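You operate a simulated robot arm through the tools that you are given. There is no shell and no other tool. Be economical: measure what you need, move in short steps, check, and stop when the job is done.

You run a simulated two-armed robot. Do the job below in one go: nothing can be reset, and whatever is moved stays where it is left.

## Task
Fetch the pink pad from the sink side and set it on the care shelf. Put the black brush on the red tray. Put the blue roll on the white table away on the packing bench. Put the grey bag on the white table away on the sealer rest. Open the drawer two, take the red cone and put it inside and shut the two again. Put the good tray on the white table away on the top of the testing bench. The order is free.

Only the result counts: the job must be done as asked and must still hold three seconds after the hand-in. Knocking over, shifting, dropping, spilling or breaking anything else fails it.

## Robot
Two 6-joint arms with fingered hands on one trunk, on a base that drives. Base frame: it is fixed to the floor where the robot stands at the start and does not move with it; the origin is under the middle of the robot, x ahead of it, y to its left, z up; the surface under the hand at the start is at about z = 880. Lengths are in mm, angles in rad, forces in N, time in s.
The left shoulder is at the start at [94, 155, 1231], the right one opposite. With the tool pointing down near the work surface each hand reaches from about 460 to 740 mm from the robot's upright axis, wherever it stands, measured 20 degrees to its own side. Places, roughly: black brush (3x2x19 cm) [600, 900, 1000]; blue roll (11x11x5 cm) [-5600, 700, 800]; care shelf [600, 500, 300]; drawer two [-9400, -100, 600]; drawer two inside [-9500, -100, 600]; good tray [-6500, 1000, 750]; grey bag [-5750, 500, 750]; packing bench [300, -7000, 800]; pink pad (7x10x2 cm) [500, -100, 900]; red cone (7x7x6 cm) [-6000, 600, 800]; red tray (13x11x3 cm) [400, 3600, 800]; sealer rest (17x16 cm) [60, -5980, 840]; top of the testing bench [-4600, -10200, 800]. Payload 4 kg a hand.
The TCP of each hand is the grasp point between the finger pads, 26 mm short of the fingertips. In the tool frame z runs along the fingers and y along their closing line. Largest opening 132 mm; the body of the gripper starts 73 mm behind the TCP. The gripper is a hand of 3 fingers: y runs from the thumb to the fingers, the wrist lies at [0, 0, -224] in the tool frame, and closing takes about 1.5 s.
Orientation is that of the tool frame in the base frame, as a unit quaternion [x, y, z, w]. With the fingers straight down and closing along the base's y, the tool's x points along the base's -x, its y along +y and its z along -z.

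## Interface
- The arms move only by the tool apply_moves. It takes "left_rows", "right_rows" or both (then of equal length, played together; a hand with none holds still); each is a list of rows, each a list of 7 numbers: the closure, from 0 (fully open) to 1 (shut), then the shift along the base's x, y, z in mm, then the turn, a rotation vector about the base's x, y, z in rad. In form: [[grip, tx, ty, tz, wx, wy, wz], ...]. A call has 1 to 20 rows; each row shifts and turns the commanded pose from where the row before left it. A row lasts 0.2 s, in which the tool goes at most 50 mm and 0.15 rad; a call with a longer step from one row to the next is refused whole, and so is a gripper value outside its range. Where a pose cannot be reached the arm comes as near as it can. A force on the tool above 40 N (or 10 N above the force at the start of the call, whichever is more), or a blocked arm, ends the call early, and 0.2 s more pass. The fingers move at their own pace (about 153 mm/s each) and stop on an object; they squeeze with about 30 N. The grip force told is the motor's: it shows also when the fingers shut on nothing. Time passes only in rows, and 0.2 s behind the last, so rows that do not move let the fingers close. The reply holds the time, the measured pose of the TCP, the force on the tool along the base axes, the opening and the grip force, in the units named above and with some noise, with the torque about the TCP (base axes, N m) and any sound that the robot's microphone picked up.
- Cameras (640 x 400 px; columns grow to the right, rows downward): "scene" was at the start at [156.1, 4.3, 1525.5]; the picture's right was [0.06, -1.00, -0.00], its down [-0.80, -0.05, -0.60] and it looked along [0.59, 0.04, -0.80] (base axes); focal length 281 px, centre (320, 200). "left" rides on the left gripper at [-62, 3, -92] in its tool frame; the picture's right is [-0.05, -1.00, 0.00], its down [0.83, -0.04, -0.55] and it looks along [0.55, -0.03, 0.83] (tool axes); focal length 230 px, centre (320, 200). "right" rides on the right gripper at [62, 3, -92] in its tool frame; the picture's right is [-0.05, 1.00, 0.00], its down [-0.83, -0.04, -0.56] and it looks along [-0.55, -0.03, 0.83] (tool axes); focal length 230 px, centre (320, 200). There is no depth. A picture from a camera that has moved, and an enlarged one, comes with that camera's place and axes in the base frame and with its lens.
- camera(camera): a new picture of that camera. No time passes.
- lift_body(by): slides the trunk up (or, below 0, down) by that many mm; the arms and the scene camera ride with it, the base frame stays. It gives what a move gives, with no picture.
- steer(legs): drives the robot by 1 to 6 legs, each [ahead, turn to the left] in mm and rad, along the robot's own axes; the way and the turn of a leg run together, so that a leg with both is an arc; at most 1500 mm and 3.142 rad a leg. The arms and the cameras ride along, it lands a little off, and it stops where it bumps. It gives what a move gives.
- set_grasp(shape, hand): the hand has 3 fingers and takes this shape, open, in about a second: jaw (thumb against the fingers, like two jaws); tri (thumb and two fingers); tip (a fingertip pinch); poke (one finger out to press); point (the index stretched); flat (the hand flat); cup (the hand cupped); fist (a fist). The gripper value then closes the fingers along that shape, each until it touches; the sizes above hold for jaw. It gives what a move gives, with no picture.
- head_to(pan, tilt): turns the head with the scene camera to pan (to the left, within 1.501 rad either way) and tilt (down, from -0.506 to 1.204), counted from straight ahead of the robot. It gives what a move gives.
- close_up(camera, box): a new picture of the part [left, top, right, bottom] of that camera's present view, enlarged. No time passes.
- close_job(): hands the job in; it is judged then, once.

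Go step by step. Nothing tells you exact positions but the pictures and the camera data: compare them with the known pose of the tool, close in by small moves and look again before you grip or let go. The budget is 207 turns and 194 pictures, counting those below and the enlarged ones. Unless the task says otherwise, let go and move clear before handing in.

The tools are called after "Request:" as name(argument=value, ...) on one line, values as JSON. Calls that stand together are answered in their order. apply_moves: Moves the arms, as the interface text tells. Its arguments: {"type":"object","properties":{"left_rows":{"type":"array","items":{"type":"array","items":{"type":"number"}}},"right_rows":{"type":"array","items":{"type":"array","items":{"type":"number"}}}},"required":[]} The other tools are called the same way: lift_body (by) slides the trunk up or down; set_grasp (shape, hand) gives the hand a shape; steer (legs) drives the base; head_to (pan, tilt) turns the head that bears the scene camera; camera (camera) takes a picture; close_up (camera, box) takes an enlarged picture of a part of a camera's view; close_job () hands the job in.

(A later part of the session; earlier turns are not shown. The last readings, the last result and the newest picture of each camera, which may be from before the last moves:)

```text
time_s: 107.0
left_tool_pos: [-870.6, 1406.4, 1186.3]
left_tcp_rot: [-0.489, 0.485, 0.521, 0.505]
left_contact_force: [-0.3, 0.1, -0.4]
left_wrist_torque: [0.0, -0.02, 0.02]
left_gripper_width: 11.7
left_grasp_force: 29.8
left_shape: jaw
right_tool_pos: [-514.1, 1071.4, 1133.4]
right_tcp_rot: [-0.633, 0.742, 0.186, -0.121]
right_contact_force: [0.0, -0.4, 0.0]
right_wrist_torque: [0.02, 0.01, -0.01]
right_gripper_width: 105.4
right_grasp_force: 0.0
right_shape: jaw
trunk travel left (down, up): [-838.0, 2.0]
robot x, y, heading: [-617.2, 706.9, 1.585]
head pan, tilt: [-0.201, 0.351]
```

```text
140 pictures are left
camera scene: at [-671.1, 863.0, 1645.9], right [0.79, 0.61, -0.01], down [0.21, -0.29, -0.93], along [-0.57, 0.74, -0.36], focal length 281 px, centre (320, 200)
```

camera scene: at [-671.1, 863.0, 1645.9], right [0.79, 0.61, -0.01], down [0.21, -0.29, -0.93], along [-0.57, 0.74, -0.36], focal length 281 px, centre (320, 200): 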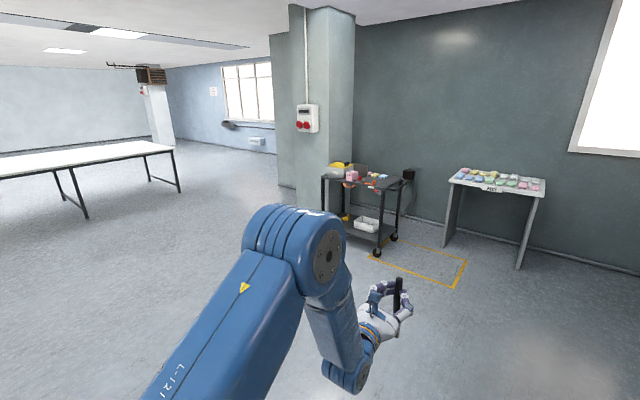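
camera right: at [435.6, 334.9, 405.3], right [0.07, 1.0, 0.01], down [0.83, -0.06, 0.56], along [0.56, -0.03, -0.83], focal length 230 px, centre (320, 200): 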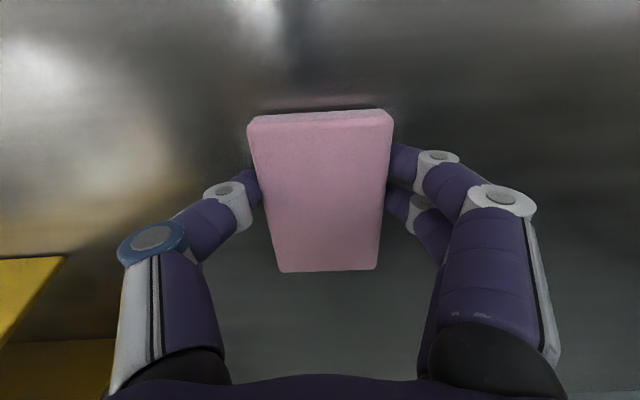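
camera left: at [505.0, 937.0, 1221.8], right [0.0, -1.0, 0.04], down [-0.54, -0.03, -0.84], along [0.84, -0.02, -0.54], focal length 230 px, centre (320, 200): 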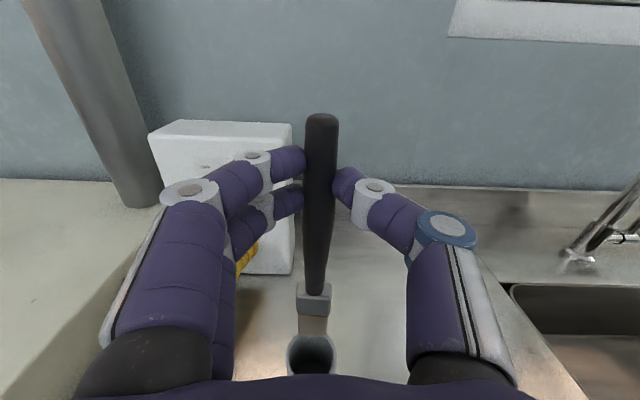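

Request:
head_to(pan=-0.3, tilt=0.4)

Request:
camera(camera="scene")

```text
time_s: 107.7
left_tool_pos: [-870.7, 1406.3, 1186.6]
left_tcp_rot: [-0.488, 0.484, 0.521, 0.505]
left_contact_force: [0.8, -0.1, -0.7]
left_wrist_torque: [-0.03, 0.0, -0.01]
left_gripper_width: 12.0
left_grasp_force: 29.5
left_shape: jaw
right_tool_pos: [-513.5, 1070.4, 1133.1]
right_tcp_rot: [-0.632, 0.742, 0.186, -0.122]
right_contact_force: [0.3, 0.2, 0.8]
right_wrist_torque: [0.01, 0.0, 0.02]
right_gripper_width: 105.6
right_grasp_force: 0.1
right_shape: jaw
trunk travel left (down, up): [-838.0, 2.0]
robot x, y, heading: [-617.4, 707.4, 1.584]
head pan, tilt: [-0.3, 0.4]
```

```text
139 pictures are left
camera scene: at [-670.1, 862.6, 1641.5], right [0.8, 0.6, -0.01], down [0.24, -0.33, -0.92], along [-0.56, 0.73, -0.4], focal length 281 px, centre (320, 200)
```

scene: 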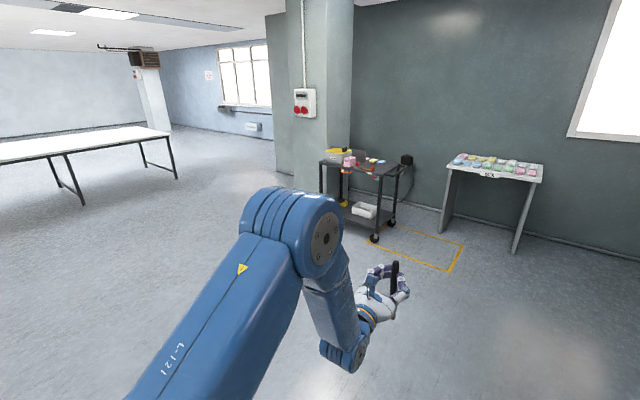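

The head's pan seems hindered; the right arm has drifted into a cramped pose. I'll bring the right hand out to a comfortable place and level it.

Request:
apply_moves(right_rows=[[0.2, 10, 35, -20, -0.02, -0.11, 0.04], [0.2, 10, 35, -20, -0.02, -0.11, 0.04], [0.2, 10, 35, -20, -0.02, -0.11, 0.04], [0.2, 10, 35, -20, -0.02, -0.11, 0.04], [0.2, 0, 35, -20, 0, 0, 0], [0.2, 0, 35, -20, 0, 0, 0], [0.2, 0, 0, 0, 0, 0, 0]])

Request:
head_to(pan=-0.3, tilt=0.4)

Request:
camera(camera="scene")

```text
time_s: 109.3
left_tool_pos: [-870.9, 1405.4, 1188.8]
left_tcp_rot: [-0.489, 0.485, 0.521, 0.505]
left_contact_force: [0.1, -0.2, -0.1]
left_wrist_torque: [-0.04, -0.01, 0.01]
left_gripper_width: 12.1
left_grasp_force: 29.7
left_shape: jaw
right_tool_pos: [-463.9, 1260.1, 1015.0]
right_tcp_rot: [-0.704, 0.709, -0.004, 0.028]
right_contact_force: [-0.6, -0.7, -0.8]
right_wrist_torque: [0.01, 0.02, 0.0]
right_gripper_width: 105.5
right_grasp_force: 0.0
right_shape: jaw
trunk travel left (down, up): [-838.0, 2.0]
robot x, y, heading: [-619.8, 710.5, 1.582]
head pan, tilt: [-0.3, 0.4]
```

```text
time_s: 109.9
left_tool_pos: [-870.4, 1406.1, 1187.4]
left_tcp_rot: [-0.488, 0.484, 0.521, 0.505]
left_contact_force: [0.0, 0.7, -0.6]
left_wrist_torque: [-0.01, 0.02, 0.01]
left_gripper_width: 11.5
left_grasp_force: 30.1
left_shape: jaw
right_tool_pos: [-462.8, 1260.2, 1015.5]
right_tcp_rot: [-0.705, 0.709, -0.004, 0.027]
right_contact_force: [0.1, -0.1, 0.0]
right_wrist_torque: [-0.03, -0.01, 0.06]
right_gripper_width: 105.5
right_grasp_force: 0.0
right_shape: jaw
trunk travel left (down, up): [-838.0, 2.0]
robot x, y, heading: [-617.3, 706.4, 1.58]
head pan, tilt: [-0.3, 0.4]
```

```text
138 pictures are left
camera scene: at [-587.5, 877.0, 1641.3], right [0.96, -0.29, 0.01], down [-0.11, -0.39, -0.91], along [0.26, 0.88, -0.41], focal length 281 px, centre (320, 200)
```

scene: 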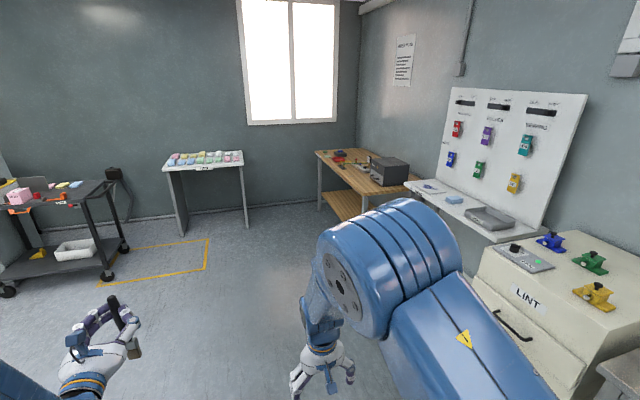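

Request:
close_up(camera="scene", box=[300, 130, 430, 230])

```text
4.00 times, centred on (365, 180) of scene
camera zoom: at [-587.5, 877.0, 1641.3], right [0.96, -0.29, 0.01], down [-0.11, -0.39, -0.91], along [0.26, 0.88, -0.41], focal length 1124 px, centre (140, 280)
```

zoom: 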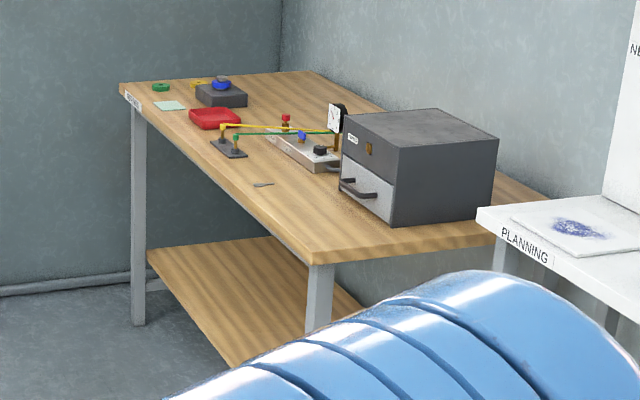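

Red tray is on the wooden bench at about [411,3576], bench front edge x≈290. A small white table at y≈3900 blocks a forward approach, so I'll turn around and back along x≈-617 to y≈3380, then turn to face the bench.

Request:
steer(legs=[[0, -3.141]])

Request:
steer(legs=[[-1300, 0]])

```text
time_s: 117.8
left_tool_pos: [-315.7, 62.4, 1211.3]
left_tcp_rot: [0.458, 0.495, -0.496, 0.547]
left_contact_force: [0.3, 0.0, 0.0]
left_wrist_torque: [-0.01, 0.01, -0.01]
left_gripper_width: 10.5
left_grasp_force: 30.3
left_shape: jaw
right_tool_pos: [-734.8, 177.5, 1035.6]
right_tcp_rot: [0.688, 0.724, -0.041, 0.008]
right_contact_force: [0.8, 0.4, 0.1]
right_wrist_torque: [-0.02, 0.01, -0.01]
right_gripper_width: 105.6
right_grasp_force: 0.1
right_shape: jaw
trunk travel left (down, up): [-838.0, 2.0]
robot x, y, heading: [-582.2, 706.9, -1.496]
head pan, tilt: [-0.3, 0.4]
stopped in leg 1: the robot was blocked; the commanded pose is now the measured one
```

```text
time_s: 124.3
left_tool_pos: [-419.3, 1360.9, 1211.5]
left_tcp_rot: [0.461, 0.494, -0.496, 0.545]
left_contact_force: [0.5, -0.5, -0.5]
left_wrist_torque: [0.0, 0.0, 0.01]
left_gripper_width: 10.6
left_grasp_force: 30.1
left_shape: jaw
right_tool_pos: [-838.1, 1473.1, 1032.8]
right_tcp_rot: [0.687, 0.725, -0.042, 0.009]
right_contact_force: [-1.1, 0.0, 0.2]
right_wrist_torque: [-0.02, 0.0, -0.04]
right_gripper_width: 105.5
right_grasp_force: 0.0
right_shape: jaw
trunk travel left (down, up): [-838.0, 2.0]
robot x, y, heading: [-685.6, 2005.3, -1.488]
head pan, tilt: [-0.3, 0.4]
```

Request:
camera(camera="left")

Request:
camera(camera="scene")

```text
136 pictures are left
camera left: at [-424.6, 1458.3, 1265.0], right [-1.0, -0.08, 0.04], down [-0.07, 0.48, -0.88], along [0.05, -0.88, -0.48], focal length 230 px, centre (320, 200)
```

left: 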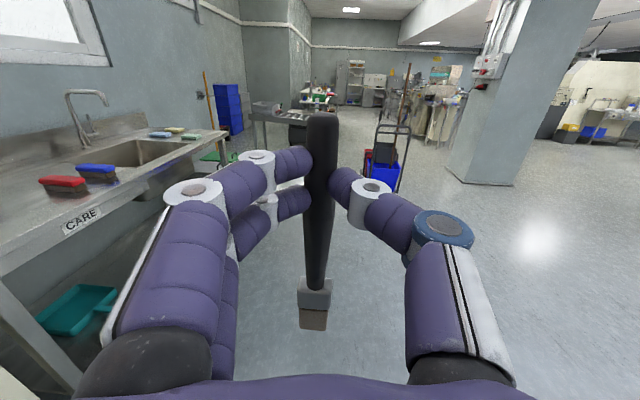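

```text
135 pictures are left
camera scene: at [-696.3, 1831.4, 1641.1], right [-0.98, 0.22, 0.01], down [0.08, 0.4, -0.91], along [-0.2, -0.89, -0.41], focal length 281 px, centre (320, 200)
```

scene: 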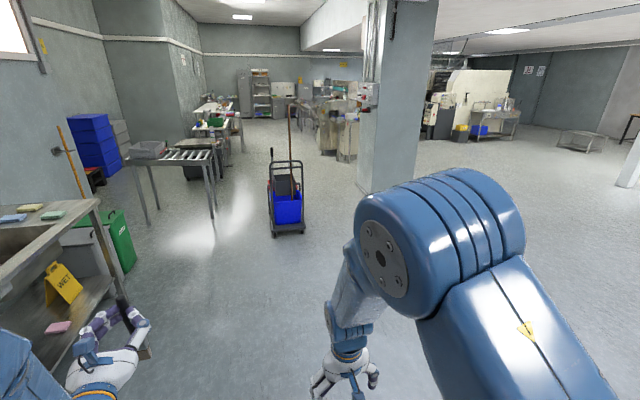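

Brush is still well held. Correct the heading and continue backing up.

Request:
steer(legs=[[0, -0.08], [-1370, 0]])

Request:
steer(legs=[[0, 1.57]])

Request:
head_to(pan=0.1, tilt=0.6)

Request:
camera(camera="scene")

```text
time_s: 131.7
left_tool_pos: [-467.4, 2744.0, 1222.1]
left_tcp_rot: [0.471, 0.475, -0.518, 0.534]
left_contact_force: [-0.2, 0.1, -0.3]
left_wrist_torque: [0.0, -0.03, -0.03]
left_gripper_width: 10.7
left_grasp_force: 29.9
left_shape: jaw
right_tool_pos: [-880.0, 2880.3, 1042.0]
right_tcp_rot: [0.713, 0.7, -0.048, 0.013]
right_contact_force: [-0.2, -0.2, -1.0]
right_wrist_torque: [-0.01, 0.0, -0.01]
right_gripper_width: 105.7
right_grasp_force: 0.0
right_shape: jaw
trunk travel left (down, up): [-838.0, 2.0]
robot x, y, heading: [-689.8, 3384.8, -1.558]
head pan, tilt: [-0.3, 0.4]
```

```text
time_s: 134.3
left_tool_pos: [-133.7, 3120.5, 1257.8]
left_tcp_rot: [0.254, 0.596, -0.288, 0.705]
left_contact_force: [0.6, -0.2, -0.3]
left_wrist_torque: [0.03, -0.01, -0.01]
left_gripper_width: 6.7
left_grasp_force: 30.3
left_shape: jaw
right_tool_pos: [-524.2, 2913.5, 1069.5]
right_tcp_rot: [0.402, 0.912, -0.053, 0.053]
right_contact_force: [-0.2, -0.2, -0.7]
right_wrist_torque: [0.0, 0.0, 0.02]
right_gripper_width: 105.7
right_grasp_force: 0.0
right_shape: jaw
trunk travel left (down, up): [-838.0, 2.0]
robot x, y, heading: [-695.7, 3377.6, -0.799]
head pan, tilt: [-0.3, 0.4]
stopped in leg 1: the robot was blocked; the commanded pose is now the measured one
```

```text
time_s: 135.2
left_tool_pos: [-135.3, 3122.4, 1257.9]
left_tcp_rot: [0.253, 0.596, -0.289, 0.705]
left_contact_force: [-0.4, 0.3, 0.0]
left_wrist_torque: [0.0, 0.02, 0.02]
left_gripper_width: 6.4
left_grasp_force: 30.2
left_shape: jaw
right_tool_pos: [-525.0, 2916.3, 1069.5]
right_tcp_rot: [0.403, 0.912, -0.055, 0.054]
right_contact_force: [0.9, 0.6, 0.1]
right_wrist_torque: [0.0, 0.01, 0.03]
right_gripper_width: 105.6
right_grasp_force: 0.0
right_shape: jaw
trunk travel left (down, up): [-838.0, 2.0]
robot x, y, heading: [-691.2, 3379.8, -0.797]
head pan, tilt: [0.099, 0.6]
```

```text
134 pictures are left
camera scene: at [-567.9, 3264.1, 1623.2], right [-0.64, -0.77, 0.0], down [-0.44, 0.37, -0.82], along [0.62, -0.52, -0.58], focal length 281 px, centre (320, 200)
```

scene: 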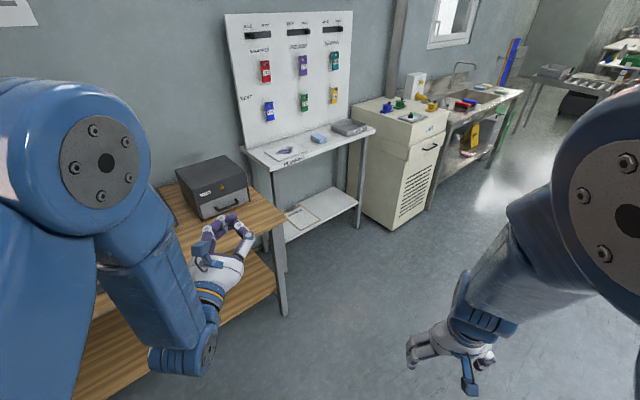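

Request:
camera(camera="left")

```text
133 pictures are left
camera left: at [-204.3, 3196.8, 1304.1], right [-0.71, -0.7, 0.04], down [-0.31, 0.27, -0.91], along [0.62, -0.66, -0.41], focal length 230 px, centre (320, 200)
```

left: 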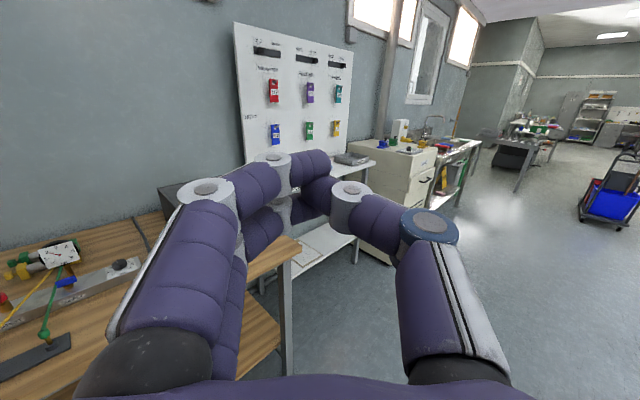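

The brush slipped out during the turn. Look for it on the floor.

Request:
head_to(pan=-0.1, tilt=1.0)

Request:
camera(camera="scene")

Request:
camera(camera="right")

```text
time_s: 136.0
left_tool_pos: [-133.8, 3121.7, 1256.8]
left_tcp_rot: [0.254, 0.596, -0.289, 0.705]
left_contact_force: [0.0, 0.2, 0.1]
left_wrist_torque: [-0.01, 0.0, 0.01]
left_gripper_width: 6.2
left_grasp_force: 29.9
left_shape: jaw
right_tool_pos: [-523.9, 2915.8, 1070.1]
right_tcp_rot: [0.402, 0.912, -0.054, 0.053]
right_contact_force: [0.1, -0.8, -0.1]
right_wrist_torque: [-0.02, 0.0, -0.03]
right_gripper_width: 105.7
right_grasp_force: 0.1
right_shape: jaw
trunk travel left (down, up): [-838.0, 2.0]
robot x, y, heading: [-691.0, 3375.8, -0.796]
head pan, tilt: [-0.099, 1.0]
```

```text
132 pictures are left
camera scene: at [-592.0, 3264.9, 1591.4], right [-0.78, -0.62, 0.0], down [-0.53, 0.66, -0.52], along [0.33, -0.41, -0.85], focal length 281 px, centre (320, 200)
```

scene: 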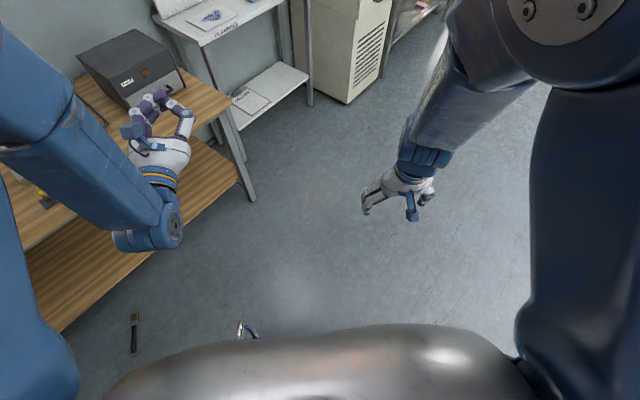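

```text
131 pictures are left
camera right: at [-568.3, 2973.9, 1151.7], right [0.77, 0.63, -0.05], down [0.49, -0.56, 0.67], along [0.4, -0.54, -0.74], focal length 230 px, centre (320, 200)
```

right: 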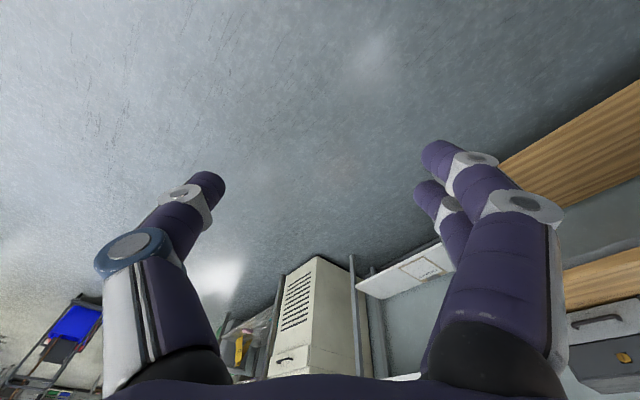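

The brush lies on the floor near [266,3710]. Zoom in to see it.

Request:
close_up(camera="scene", box=[60, 270, 220, 390])

```text
3.33 times, centred on (140, 330) of scene
camera zoom: at [-592.0, 3264.9, 1591.4], right [-0.78, -0.62, 0.0], down [-0.53, 0.66, -0.52], along [0.33, -0.41, -0.85], focal length 936 px, centre (920, -233)
```

zoom: 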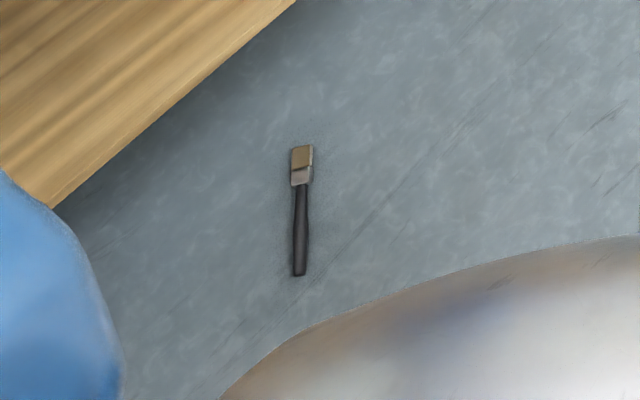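

Bring the left hand back to tool-down, open, so I can pick the brush off the floor.

Request:
apply_moves(left_rows=[[0.5, 1.5, -1.5, -10, 0.102, 0.102, 0], [0, 1.5, -1.5, -15, 0.102, 0.102, 0], [0, 1.5, -1.5, -15, 0.102, 0.102, 0], [0, 1.5, -1.5, -15, 0.102, 0.102, 0], [0, 1.5, -1.5, -15, 0.102, 0.102, 0], [0, 1.5, -1.5, -15, 0.102, 0.102, 0], [0, 1.5, -1.5, -15, 0.102, 0.102, 0], [0, 1.5, -1.5, -15, 0.102, 0.102, 0], [0, 1.5, -1.5, -15, 0.102, 0.102, 0], [0, 1.5, -1.5, -15, 0.102, 0.102, 0], [0, 1.5, -1.5, -15, 0.102, 0.102, 0], [0, 1.5, -1.5, -15, 0.102, 0.102, 0], [0, 0, 0, -15, 0, 0, 0], [0, 0, 0, 0, 0, 0, 0]])

```text
time_s: 139.0
left_tool_pos: [-115.9, 3105.1, 1069.6]
left_tcp_rot: [0.388, 0.922, -0.002, 0.0]
left_contact_force: [-0.3, 0.0, -0.3]
left_wrist_torque: [-0.03, 0.02, -0.01]
left_gripper_width: 131.9
left_grasp_force: 0.0
left_shape: jaw
left hand out of reach, approached as far as the arm can: row 8
right_tool_pos: [-524.7, 2916.0, 1068.0]
right_tcp_rot: [0.402, 0.912, -0.054, 0.054]
right_contact_force: [-0.2, 0.7, 0.3]
right_wrist_torque: [-0.02, 0.02, 0.02]
right_gripper_width: 105.6
right_grasp_force: 0.1
right_shape: jaw
trunk travel left (down, up): [-838.0, 2.0]
robot x, y, heading: [-694.3, 3373.4, -0.793]
head pan, tilt: [-0.099, 1.0]
```

Request:
lift_body(by=-400)

Request:
lift_body(by=-340)

Request:
steer(legs=[[0, 1.13]])

Request:
head_to(pan=0.1, tilt=0.6)

Request:
camera(camera="scene")

```text
time_s: 142.8
left_tool_pos: [-116.3, 3104.9, 670.7]
left_tcp_rot: [0.389, 0.921, -0.002, 0.0]
left_contact_force: [0.0, -1.1, -0.1]
left_wrist_torque: [0.01, 0.0, 0.03]
left_gripper_width: 132.0
left_grasp_force: 0.1
left_shape: jaw
right_tool_pos: [-524.2, 2917.7, 669.4]
right_tcp_rot: [0.402, 0.913, -0.052, 0.054]
right_contact_force: [0.0, 0.3, 0.4]
right_wrist_torque: [-0.02, -0.01, 0.0]
right_gripper_width: 105.7
right_grasp_force: 0.0
right_shape: jaw
trunk travel left (down, up): [-438.0, 402.0]
robot x, y, heading: [-694.4, 3376.1, -0.798]
head pan, tilt: [-0.099, 1.0]
```

```text
time_s: 146.2
left_tool_pos: [-116.7, 3105.6, 329.9]
left_tcp_rot: [0.389, 0.921, -0.003, 0.0]
left_contact_force: [-0.6, -0.7, 0.9]
left_wrist_torque: [0.01, 0.02, 0.01]
left_gripper_width: 132.0
left_grasp_force: 0.1
left_shape: jaw
right_tool_pos: [-524.8, 2918.7, 328.8]
right_tcp_rot: [0.402, 0.913, -0.053, 0.054]
right_contact_force: [0.3, 0.2, 0.1]
right_wrist_torque: [-0.01, 0.01, -0.02]
right_gripper_width: 105.6
right_grasp_force: 0.1
right_shape: jaw
trunk travel left (down, up): [-98.0, 742.0]
robot x, y, heading: [-692.2, 3381.0, -0.793]
head pan, tilt: [-0.099, 1.0]
```

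```text
time_s: 149.1
left_tool_pos: [-151.1, 3693.2, 353.4]
left_tcp_rot: [-0.082, 0.996, -0.001, 0.02]
left_contact_force: [-0.3, 0.1, -0.8]
left_wrist_torque: [0.0, 0.0, 0.0]
left_gripper_width: 131.9
left_grasp_force: 0.0
left_shape: jaw
right_tool_pos: [-228.2, 3247.2, 347.7]
right_tcp_rot: [-0.065, 0.993, -0.02, 0.093]
right_contact_force: [0.2, -0.3, 0.7]
right_wrist_torque: [0.01, -0.03, -0.01]
right_gripper_width: 105.4
right_grasp_force: 0.1
right_shape: jaw
trunk travel left (down, up): [-98.0, 742.0]
robot x, y, heading: [-690.2, 3365.3, 0.162]
head pan, tilt: [-0.099, 1.0]
stopped in leg 1: the robot was blocked; the commanded pose is now the measured one
```

```text
time_s: 149.9
left_tool_pos: [-150.7, 3694.2, 350.3]
left_tcp_rot: [-0.082, 0.996, -0.001, 0.019]
left_contact_force: [1.2, -1.0, 0.0]
left_wrist_torque: [-0.02, 0.02, 0.02]
left_gripper_width: 132.0
left_grasp_force: 0.0
left_shape: jaw
right_tool_pos: [-227.3, 3249.4, 345.3]
right_tcp_rot: [-0.065, 0.994, -0.021, 0.09]
right_contact_force: [0.2, -0.3, 0.0]
right_wrist_torque: [0.03, 0.0, 0.0]
right_gripper_width: 105.4
right_grasp_force: 0.1
right_shape: jaw
trunk travel left (down, up): [-98.0, 742.0]
robot x, y, heading: [-693.1, 3369.8, 0.165]
head pan, tilt: [0.099, 0.6]
```

```text
129 pictures are left
camera scene: at [-538.3, 3403.9, 883.1], right [0.26, -0.97, 0.0], down [-0.56, -0.15, -0.81], along [0.79, 0.21, -0.58], focal length 281 px, centre (320, 200)
```

scene: 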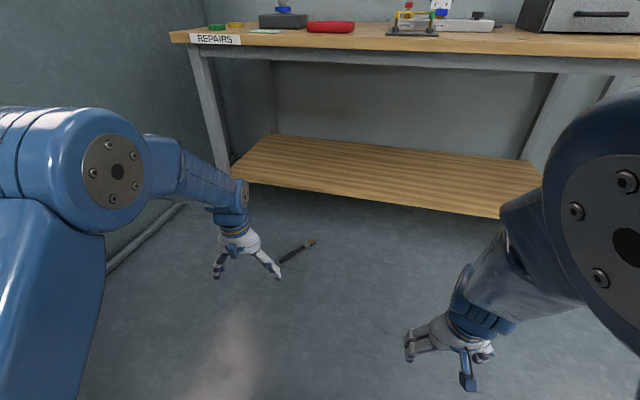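

Request:
steer(legs=[[400, 0]])

Request:
camera(camera="left")

Request:
camera(camera="scene")

```text
time_s: 152.4
left_tool_pos: [244.6, 3760.2, 351.2]
left_tcp_rot: [-0.083, 0.996, -0.001, 0.019]
left_contact_force: [0.5, 0.0, 0.7]
left_wrist_torque: [0.01, -0.02, -0.04]
left_gripper_width: 132.0
left_grasp_force: 0.1
left_shape: jaw
right_tool_pos: [167.4, 3316.0, 345.6]
right_tcp_rot: [-0.065, 0.994, -0.021, 0.09]
right_contact_force: [-0.1, 0.1, 0.4]
right_wrist_torque: [0.0, 0.01, 0.0]
right_gripper_width: 105.6
right_grasp_force: 0.0
right_shape: jaw
trunk travel left (down, up): [-98.0, 742.0]
robot x, y, heading: [-296.2, 3435.1, 0.163]
head pan, tilt: [0.099, 0.6]
```

```text
128 pictures are left
camera left: at [300.3, 3773.6, 445.9], right [0.22, -0.98, 0.01], down [-0.83, -0.18, 0.52], along [-0.51, -0.12, -0.85], focal length 230 px, centre (320, 200)
```

left: 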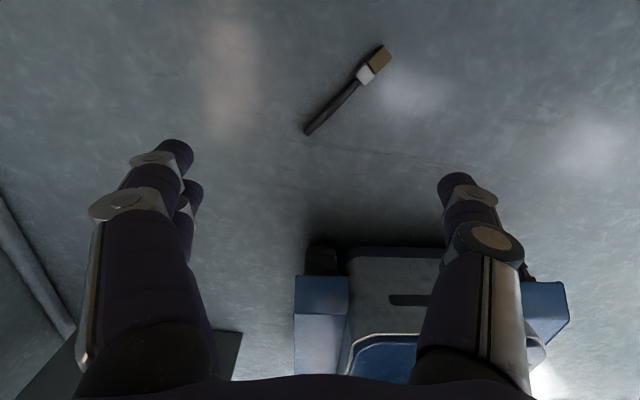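

```text
127 pictures are left
camera scene: at [-143.8, 3470.1, 883.1], right [0.26, -0.96, 0.0], down [-0.56, -0.15, -0.81], along [0.79, 0.22, -0.58], focal length 281 px, centre (320, 200)
```

scene: 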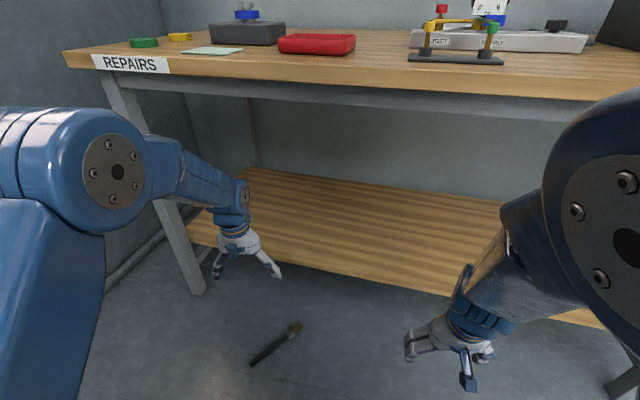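

Brush measured: handle end [180,3768], bristle end [327,3672]. Turn the hand across it, go over [242,3728] and lower.

Request:
apply_moves(left_rows=[[0, 0, -6, -35, 0, 0, -0.125], [0, 0, -6, -35, 0, 0, -0.125], [0, 0, -6, -35, 0, 0, -0.125], [0.2, 0, -6, -35, 0, 0, -0.125], [0.3, 0, -5, -35, 0, 0, -0.125], [0.4, 0, -3, -35, 0, 0, -0.125], [0.4, 0, 0, 0, 0, 0, 0]])

Request:
camera(camera="left")

```text
time_s: 154.0
left_tool_pos: [235.9, 3726.5, 150.2]
left_tcp_rot: [0.289, 0.957, -0.011, 0.025]
left_contact_force: [-0.4, -0.6, -0.1]
left_wrist_torque: [0.0, 0.02, 0.0]
left_gripper_width: 79.7
left_grasp_force: 0.0
left_shape: jaw
right_tool_pos: [162.9, 3313.5, 353.7]
right_tcp_rot: [-0.066, 0.993, -0.02, 0.1]
right_contact_force: [-0.1, 0.1, 0.6]
right_wrist_torque: [0.01, 0.01, -0.01]
right_gripper_width: 105.8
right_grasp_force: 0.1
right_shape: jaw
trunk travel left (down, up): [-98.0, 742.0]
robot x, y, heading: [-298.4, 3436.8, 0.166]
head pan, tilt: [0.099, 0.6]
```

```text
126 pictures are left
camera left: at [285.1, 3699.3, 247.0], right [-0.51, -0.86, 0.01], down [-0.74, 0.44, 0.51], along [-0.44, 0.25, -0.86], focal length 230 px, centre (320, 200)
```

left: 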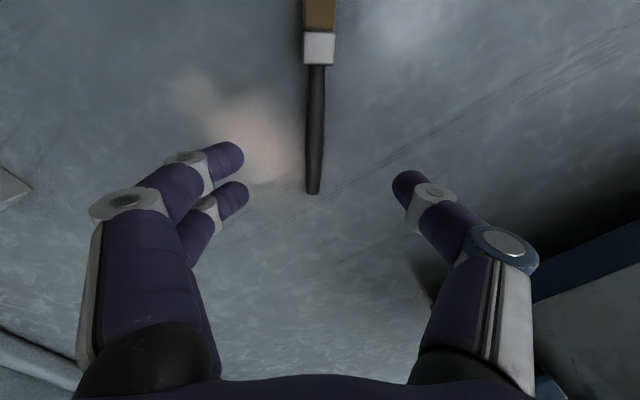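

Request:
apply_moves(left_rows=[[0.4, 4, -1, -25, 0.035, 0.042, 0], [0.4, 4, -1, -25, 0, 0, 0], [0.4, 4, -1, -25, 0, 0, 0], [0.4, 0, 0, -25, 0, 0, 0], [0.4, 0, 0, -10, 0, 0, 0], [0.4, 0, 0, 0, 0, 0, 0]])

Request:
camera(camera="left")

```text
time_s: 155.4
left_tool_pos: [250.7, 3724.2, 39.4]
left_tcp_rot: [0.288, 0.958, 0.001, -0.001]
left_contact_force: [-0.2, -0.7, 0.5]
left_wrist_torque: [-0.01, -0.03, 0.02]
left_gripper_width: 79.7
left_grasp_force: 0.0
left_shape: jaw
right_tool_pos: [161.7, 3313.2, 354.4]
right_tcp_rot: [-0.065, 0.993, -0.02, 0.101]
right_contact_force: [-0.6, -0.7, 0.6]
right_wrist_torque: [0.01, -0.01, -0.02]
right_gripper_width: 105.7
right_grasp_force: 0.1
right_shape: jaw
trunk travel left (down, up): [-98.0, 742.0]
robot x, y, heading: [-295.5, 3435.8, 0.168]
head pan, tilt: [0.099, 0.6]
```

```text
125 pictures are left
camera left: at [302.9, 3692.8, 133.4], right [-0.51, -0.86, 0.0], down [-0.72, 0.42, 0.55], along [-0.48, 0.28, -0.83], focal length 230 px, centre (320, 200)
```

left: 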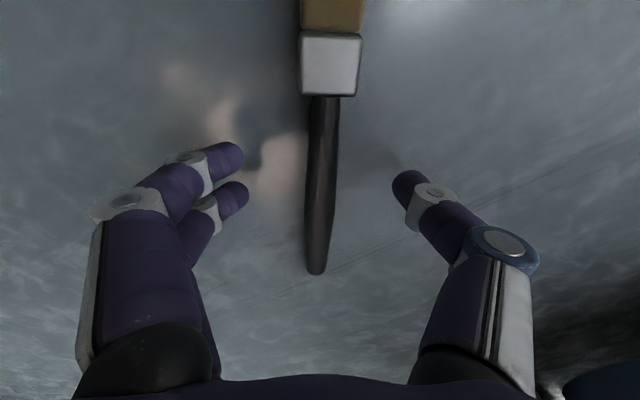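

Request:
apply_moves(left_rows=[[0.4, 0, 0, -5, 0, 0, 0], [0.4, 0, 0, -4, 0, 0, 0], [0.4, 0, 0, 0, 0, 0, 0], [0.7, 0, 0, 0, 0, 0, 0], [1, 0, 0, 0, 0, 0, 0], [1, 0, 0, 0, 0, 0, 0], [1, 0, 0, 0, 0, 0, 0], [1, 0, 0, 0, 0, 0, 0]])

Request:
camera(camera="left")

```text
time_s: 157.2
left_tool_pos: [250.4, 3724.0, 32.3]
left_tcp_rot: [0.288, 0.958, 0.0, 0.001]
left_contact_force: [-0.2, 0.1, 1.9]
left_wrist_torque: [0.01, 0.01, 0.02]
left_gripper_width: 10.1
left_grasp_force: 29.9
left_shape: jaw
right_tool_pos: [163.9, 3313.8, 354.8]
right_tcp_rot: [-0.065, 0.993, -0.019, 0.1]
right_contact_force: [-0.4, -0.2, -0.1]
right_wrist_torque: [0.04, 0.01, 0.0]
right_gripper_width: 105.8
right_grasp_force: 0.0
right_shape: jaw
trunk travel left (down, up): [-98.0, 742.0]
robot x, y, heading: [-297.9, 3440.2, 0.164]
head pan, tilt: [0.099, 0.6]
```

```text
124 pictures are left
camera left: at [303.2, 3693.2, 124.9], right [-0.51, -0.86, 0.0], down [-0.72, 0.42, 0.55], along [-0.48, 0.28, -0.83], focal length 230 px, centre (320, 200)
```

left: 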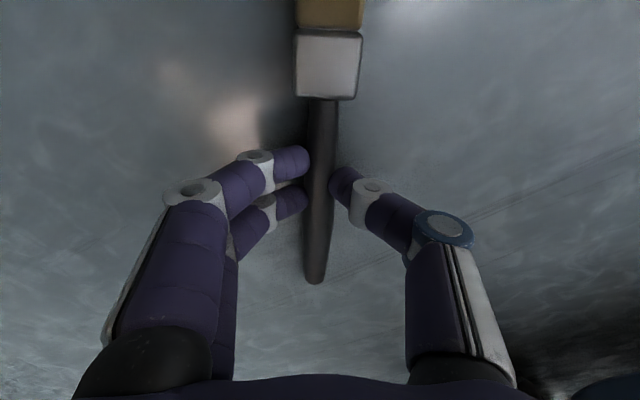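

Brush gripped near its middle. Lift it, back out from under the bench, then raise the trunk.

Request:
apply_moves(left_rows=[[1, 0, 0, 10, 0, 0, 0], [1, 0, 0, 20, 0, 0, 0], [1, 0, 0, 30, 0, 0, 0], [1, 0, 0, 30, 0, 0, 0], [1, 0, 0, 30, 0, 0, 0], [1, 0, 0, 20, 0, 0, 0], [1, 0, 0, 0, 0, 0, 0]])

Request:
steer(legs=[[-420, 0]])

Request:
camera(camera="left")

Request:
lift_body(by=400)

Request:
lift_body(by=340)

Request:
camera(camera="left")

```text
time_s: 158.8
left_tool_pos: [249.5, 3725.5, 171.6]
left_tcp_rot: [0.289, 0.957, 0.0, 0.0]
left_contact_force: [0.0, -0.7, 0.1]
left_wrist_torque: [-0.01, -0.01, -0.03]
left_gripper_width: 10.1
left_grasp_force: 29.7
left_shape: jaw
right_tool_pos: [162.6, 3312.1, 353.1]
right_tcp_rot: [-0.066, 0.993, -0.019, 0.1]
right_contact_force: [-1.4, 0.1, 0.3]
right_wrist_torque: [0.0, 0.0, -0.02]
right_gripper_width: 105.5
right_grasp_force: 0.0
right_shape: jaw
trunk travel left (down, up): [-98.0, 742.0]
robot x, y, heading: [-297.0, 3435.2, 0.17]
head pan, tilt: [0.099, 0.6]
```

```text
time_s: 161.4
left_tool_pos: [-160.9, 3656.2, 171.7]
left_tcp_rot: [0.288, 0.957, -0.001, 0.001]
left_contact_force: [-0.2, 0.6, 0.8]
left_wrist_torque: [0.01, 0.02, 0.04]
left_gripper_width: 10.3
left_grasp_force: 29.4
left_shape: jaw
right_tool_pos: [-248.7, 3244.9, 354.4]
right_tcp_rot: [-0.066, 0.993, -0.019, 0.099]
right_contact_force: [-0.6, 0.0, 0.9]
right_wrist_torque: [0.0, 0.01, 0.01]
right_gripper_width: 105.4
right_grasp_force: 0.0
right_shape: jaw
trunk travel left (down, up): [-98.0, 742.0]
robot x, y, heading: [-707.6, 3368.6, 0.164]
head pan, tilt: [0.099, 0.6]
```

```text
123 pictures are left
camera left: at [-108.4, 3624.6, 264.0], right [-0.51, -0.86, 0.0], down [-0.72, 0.42, 0.55], along [-0.48, 0.28, -0.83], focal length 230 px, centre (320, 200)
```

left: 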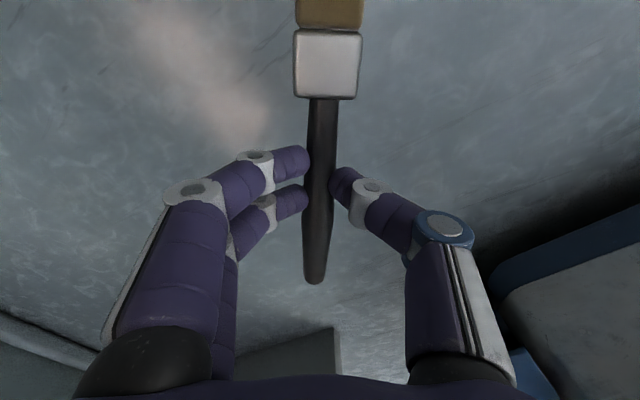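

```text
time_s: 165.2
left_tool_pos: [-163.2, 3656.0, 580.6]
left_tcp_rot: [0.288, 0.957, 0.004, 0.009]
left_contact_force: [0.4, 0.3, -0.3]
left_wrist_torque: [0.0, 0.04, 0.0]
left_gripper_width: 10.2
left_grasp_force: 30.0
left_shape: jaw
right_tool_pos: [-250.3, 3239.2, 762.3]
right_tcp_rot: [-0.065, 0.992, -0.018, 0.108]
right_contact_force: [-1.0, -0.1, 0.1]
right_wrist_torque: [0.0, 0.01, 0.0]
right_gripper_width: 105.8
right_grasp_force: 0.0
right_shape: jaw
trunk travel left (down, up): [-498.0, 342.0]
robot x, y, heading: [-708.2, 3365.4, 0.17]
head pan, tilt: [0.099, 0.6]
```

```text
time_s: 168.5
left_tool_pos: [-163.1, 3656.2, 921.4]
left_tcp_rot: [0.288, 0.958, 0.004, 0.008]
left_contact_force: [0.8, -0.3, -0.4]
left_wrist_torque: [0.03, 0.02, 0.0]
left_gripper_width: 10.2
left_grasp_force: 30.3
left_shape: jaw
right_tool_pos: [-249.3, 3238.1, 1103.4]
right_tcp_rot: [-0.065, 0.992, -0.018, 0.108]
right_contact_force: [0.4, -0.2, 0.4]
right_wrist_torque: [0.01, 0.02, 0.0]
right_gripper_width: 105.5
right_grasp_force: 0.0
right_shape: jaw
trunk travel left (down, up): [-838.0, 2.0]
robot x, y, heading: [-709.9, 3367.5, 0.172]
head pan, tilt: [0.099, 0.6]
```

```text
122 pictures are left
camera left: at [-111.3, 3624.6, 1015.0], right [-0.51, -0.86, -0.01], down [-0.73, 0.42, 0.54], along [-0.46, 0.28, -0.84], focal length 230 px, centre (320, 200)
```

left: 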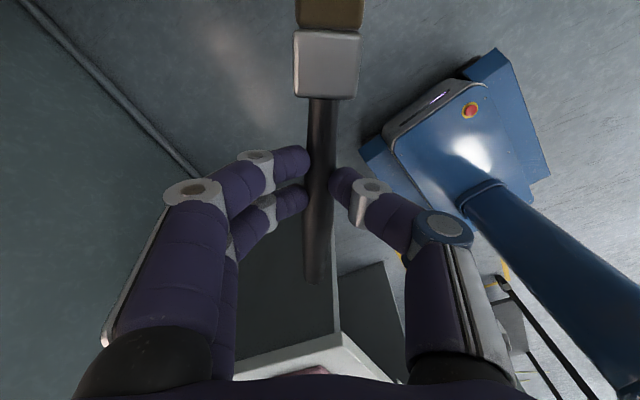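

Request:
apply_moves(left_rows=[[1, 0, 0, 25, 0, 0, 0], [1, 0, 0, 25, 0, 0, 0], [1, 0, 0, 0, 0, 0, 0]])

Request:
steer(legs=[[0, -0.14], [420, 0]])

Request:
camera(camera="scene")

```text
time_s: 169.3
left_tool_pos: [-161.9, 3657.0, 971.1]
left_tcp_rot: [0.287, 0.958, 0.004, 0.009]
left_contact_force: [0.1, -0.4, -0.3]
left_wrist_torque: [-0.02, 0.04, -0.02]
left_gripper_width: 10.0
left_grasp_force: 29.9
left_shape: jaw
right_tool_pos: [-249.0, 3238.7, 1101.4]
right_tcp_rot: [-0.065, 0.992, -0.019, 0.108]
right_contact_force: [0.1, -0.4, 0.0]
right_wrist_torque: [0.0, -0.03, 0.03]
right_gripper_width: 105.6
right_grasp_force: 0.1
right_shape: jaw
trunk travel left (down, up): [-838.0, 2.0]
robot x, y, heading: [-709.8, 3368.0, 0.171]
head pan, tilt: [0.099, 0.6]
```

```text
time_s: 172.6
left_tool_pos: [296.6, 3588.8, 972.4]
left_tcp_rot: [0.353, 0.936, 0.004, 0.009]
left_contact_force: [0.2, 0.1, 0.3]
left_wrist_torque: [0.02, 0.01, -0.02]
left_gripper_width: 9.9
left_grasp_force: 30.1
left_shape: jaw
right_tool_pos: [152.5, 3187.0, 1103.6]
right_tcp_rot: [0.005, 0.994, -0.026, 0.107]
right_contact_force: [1.1, -0.2, 0.3]
right_wrist_torque: [0.01, -0.01, 0.02]
right_gripper_width: 106.0
right_grasp_force: 0.0
right_shape: jaw
trunk travel left (down, up): [-838.0, 2.0]
robot x, y, heading: [-284.8, 3377.6, 0.028]
head pan, tilt: [0.099, 0.6]
```

```text
121 pictures are left
camera scene: at [-113.0, 3390.9, 1623.2], right [0.13, -0.99, 0.0], down [-0.57, -0.07, -0.81], along [0.81, 0.11, -0.58], focal length 281 px, centre (320, 200)
```

scene: 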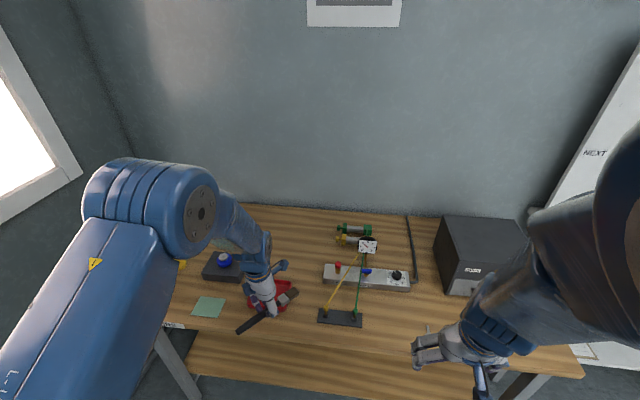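

Request:
close_up(camera="scene", box=[190, 220, 390, 345])

Request:
camera(camera="left")

```text
3.20 times, centred on (290, 282) of scene
camera zoom: at [-113.0, 3390.9, 1623.2], right [0.13, -0.99, 0.0], down [-0.57, -0.07, -0.81], along [0.81, 0.11, -0.58], focal length 899 px, centre (416, -64)
```

zoom: 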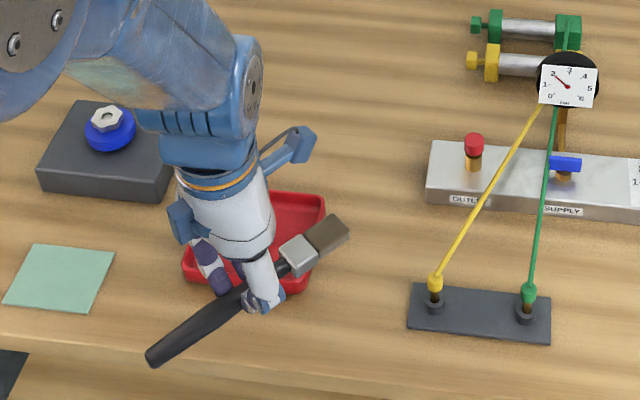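

```text
119 pictures are left
camera left: at [343.3, 3550.9, 1066.2], right [-0.62, -0.78, -0.01], down [-0.66, 0.52, 0.54], along [-0.42, 0.35, -0.84], focal length 230 px, centre (320, 200)
```

left: 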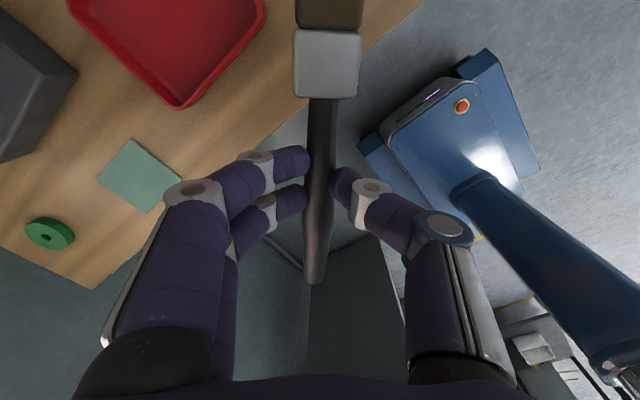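

Tray centre measured at about [462,3645]. Drive ahead 140 mm and shift the hand over it.

Request:
steer(legs=[[140, 0]])

Request:
apply_moves(left_rows=[[1, 8, 17, 0, 0, 0, 0], [1, 8, 17, 0, 0, 0, 0], [1, 8, 17, -15, 0, 0, 0], [1, 0, 0, -25, 0, 0, 0], [1, 0, 0, -25, 0, 0, 0], [1, 0, 0, 0, 0, 0, 0]])

Request:
close_up(camera="scene", box=[190, 220, 390, 345])

Request:
camera(camera="left")

```text
time_s: 173.9
left_tool_pos: [406.8, 3591.0, 991.9]
left_tcp_rot: [0.353, 0.935, 0.011, 0.024]
left_contact_force: [0.8, -0.1, -0.7]
left_wrist_torque: [-0.01, 0.08, -0.01]
left_gripper_width: 10.1
left_grasp_force: 30.4
left_shape: jaw
right_tool_pos: [260.3, 3187.8, 1119.5]
right_tcp_rot: [0.006, 0.992, -0.026, 0.123]
right_contact_force: [1.4, -0.2, 0.0]
right_wrist_torque: [-0.03, 0.06, 0.03]
right_gripper_width: 105.6
right_grasp_force: 0.0
right_shape: jaw
trunk travel left (down, up): [-838.0, 2.0]
robot x, y, heading: [-145.9, 3381.8, 0.034]
head pan, tilt: [0.099, 0.6]
```

```text
time_s: 175.3
left_tool_pos: [432.1, 3642.1, 924.6]
left_tcp_rot: [0.354, 0.935, 0.008, 0.023]
left_contact_force: [-0.4, -0.4, 0.1]
left_wrist_torque: [-0.01, -0.06, 0.0]
left_gripper_width: 9.9
left_grasp_force: 29.9
left_shape: jaw
right_tool_pos: [265.6, 3184.8, 1118.8]
right_tcp_rot: [0.006, 0.992, -0.026, 0.122]
right_contact_force: [0.4, -0.1, -0.9]
right_wrist_torque: [0.02, 0.0, -0.01]
right_gripper_width: 105.6
right_grasp_force: 0.0
right_shape: jaw
trunk travel left (down, up): [-838.0, 2.0]
robot x, y, heading: [-141.4, 3380.5, 0.031]
head pan, tilt: [0.099, 0.6]
```

```text
3.20 times, centred on (290, 282) of scene
camera zoom: at [22.8, 3394.9, 1623.7], right [0.13, -0.99, 0.0], down [-0.57, -0.07, -0.82], along [0.81, 0.11, -0.58], focal length 899 px, centre (416, -64)
```

zoom: 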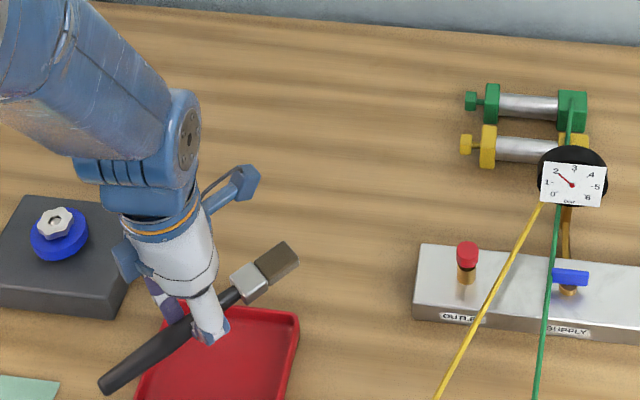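

```text
117 pictures are left
camera left: at [477.0, 3603.9, 1020.2], right [-0.62, -0.78, -0.03], down [-0.68, 0.52, 0.52], along [-0.39, 0.35, -0.85], focal length 230 px, centre (320, 200)
```

left: 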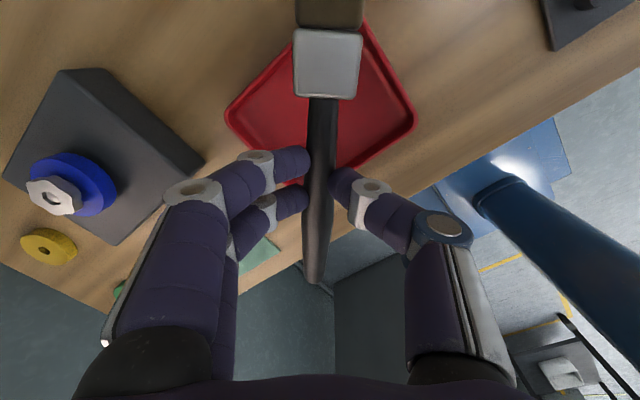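

Request:
apply_moves(left_rows=[[1, 10, 0, -20, 0, 0, 0], [1, 10, 0, -20, 0, 0, 0], [1, 0, 0, -12, 0, 0, 0], [1, 0, 0, 0, 0, 0, 0]])

Request:
camera(camera="left")

Request:
camera(camera="scene")

```text
time_s: 176.3
left_tool_pos: [457.2, 3645.7, 871.2]
left_tcp_rot: [0.354, 0.935, 0.007, 0.021]
left_contact_force: [0.4, -0.3, -1.2]
left_wrist_torque: [-0.02, 0.02, 0.04]
left_gripper_width: 10.0
left_grasp_force: 29.6
left_shape: jaw
right_tool_pos: [269.6, 3184.3, 1116.3]
right_tcp_rot: [0.006, 0.992, -0.026, 0.12]
right_contact_force: [0.4, 0.2, 0.1]
right_wrist_torque: [-0.03, -0.02, 0.0]
right_gripper_width: 105.6
right_grasp_force: 0.0
right_shape: jaw
trunk travel left (down, up): [-838.0, 2.0]
robot x, y, heading: [-144.4, 3380.0, 0.028]
head pan, tilt: [0.099, 0.6]
```

```text
116 pictures are left
camera left: at [501.2, 3605.4, 964.2], right [-0.62, -0.78, -0.03], down [-0.68, 0.52, 0.53], along [-0.4, 0.35, -0.85], focal length 230 px, centre (320, 200)
```

left: 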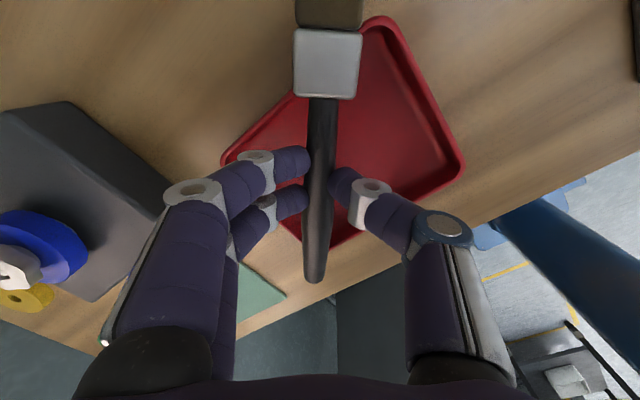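

```text
115 pictures are left
camera scene: at [29.6, 3395.2, 1622.9], right [0.13, -0.99, 0.0], down [-0.58, -0.07, -0.81], along [0.81, 0.11, -0.58], focal length 281 px, centre (320, 200)
```

scene: 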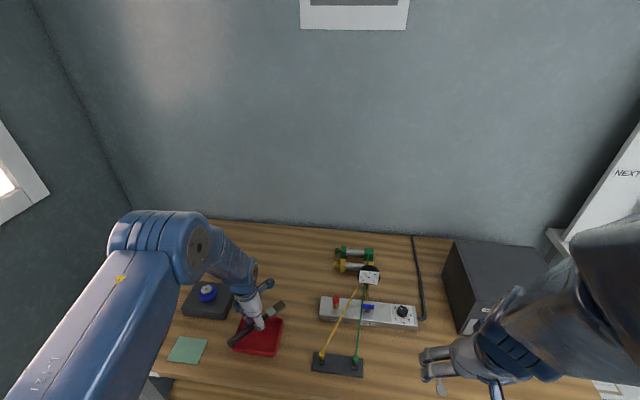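

Request:
apply_moves(left_rows=[[1, -5, -4, -10, 0, 0, 0], [1, -5, -4, -10, 0, 0, 0], [1, 0, 0, -6, 0, 0, 0], [1, 0, 0, -4, 0, 0, 0], [1, 0, 0, 0, 0, 0, 0]])

Request:
close_up(camera="scene", box=[200, 260, 320, 380])

```text
time_s: 177.1
left_tool_pos: [437.7, 3634.9, 862.1]
left_tcp_rot: [0.354, 0.934, 0.015, 0.036]
left_contact_force: [-0.4, -0.2, -0.6]
left_wrist_torque: [-0.01, -0.01, 0.02]
left_gripper_width: 11.2
left_grasp_force: 29.7
left_shape: jaw
right_tool_pos: [250.2, 3181.1, 1119.1]
right_tcp_rot: [0.006, 0.992, -0.025, 0.121]
right_contact_force: [-0.4, -0.4, 0.2]
right_wrist_torque: [-0.01, -0.01, -0.02]
right_gripper_width: 105.5
right_grasp_force: 0.0
right_shape: jaw
trunk travel left (down, up): [-838.0, 2.0]
robot x, y, heading: [-142.1, 3386.6, 0.032]
head pan, tilt: [0.099, 0.6]
stopped in row 4 (left hand): the force on the tool passed its limit at 45 N (the readings are from after the stop); the commanded pose is now the measured one
```

```text
3.33 times, centred on (260, 320) of scene
camera zoom: at [27.0, 3394.9, 1622.8], right [0.13, -0.99, 0.0], down [-0.57, -0.07, -0.81], along [0.81, 0.11, -0.58], focal length 936 px, centre (520, -200)
```

zoom: 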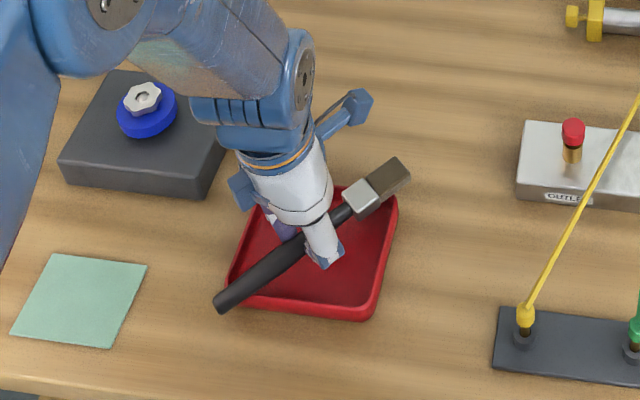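

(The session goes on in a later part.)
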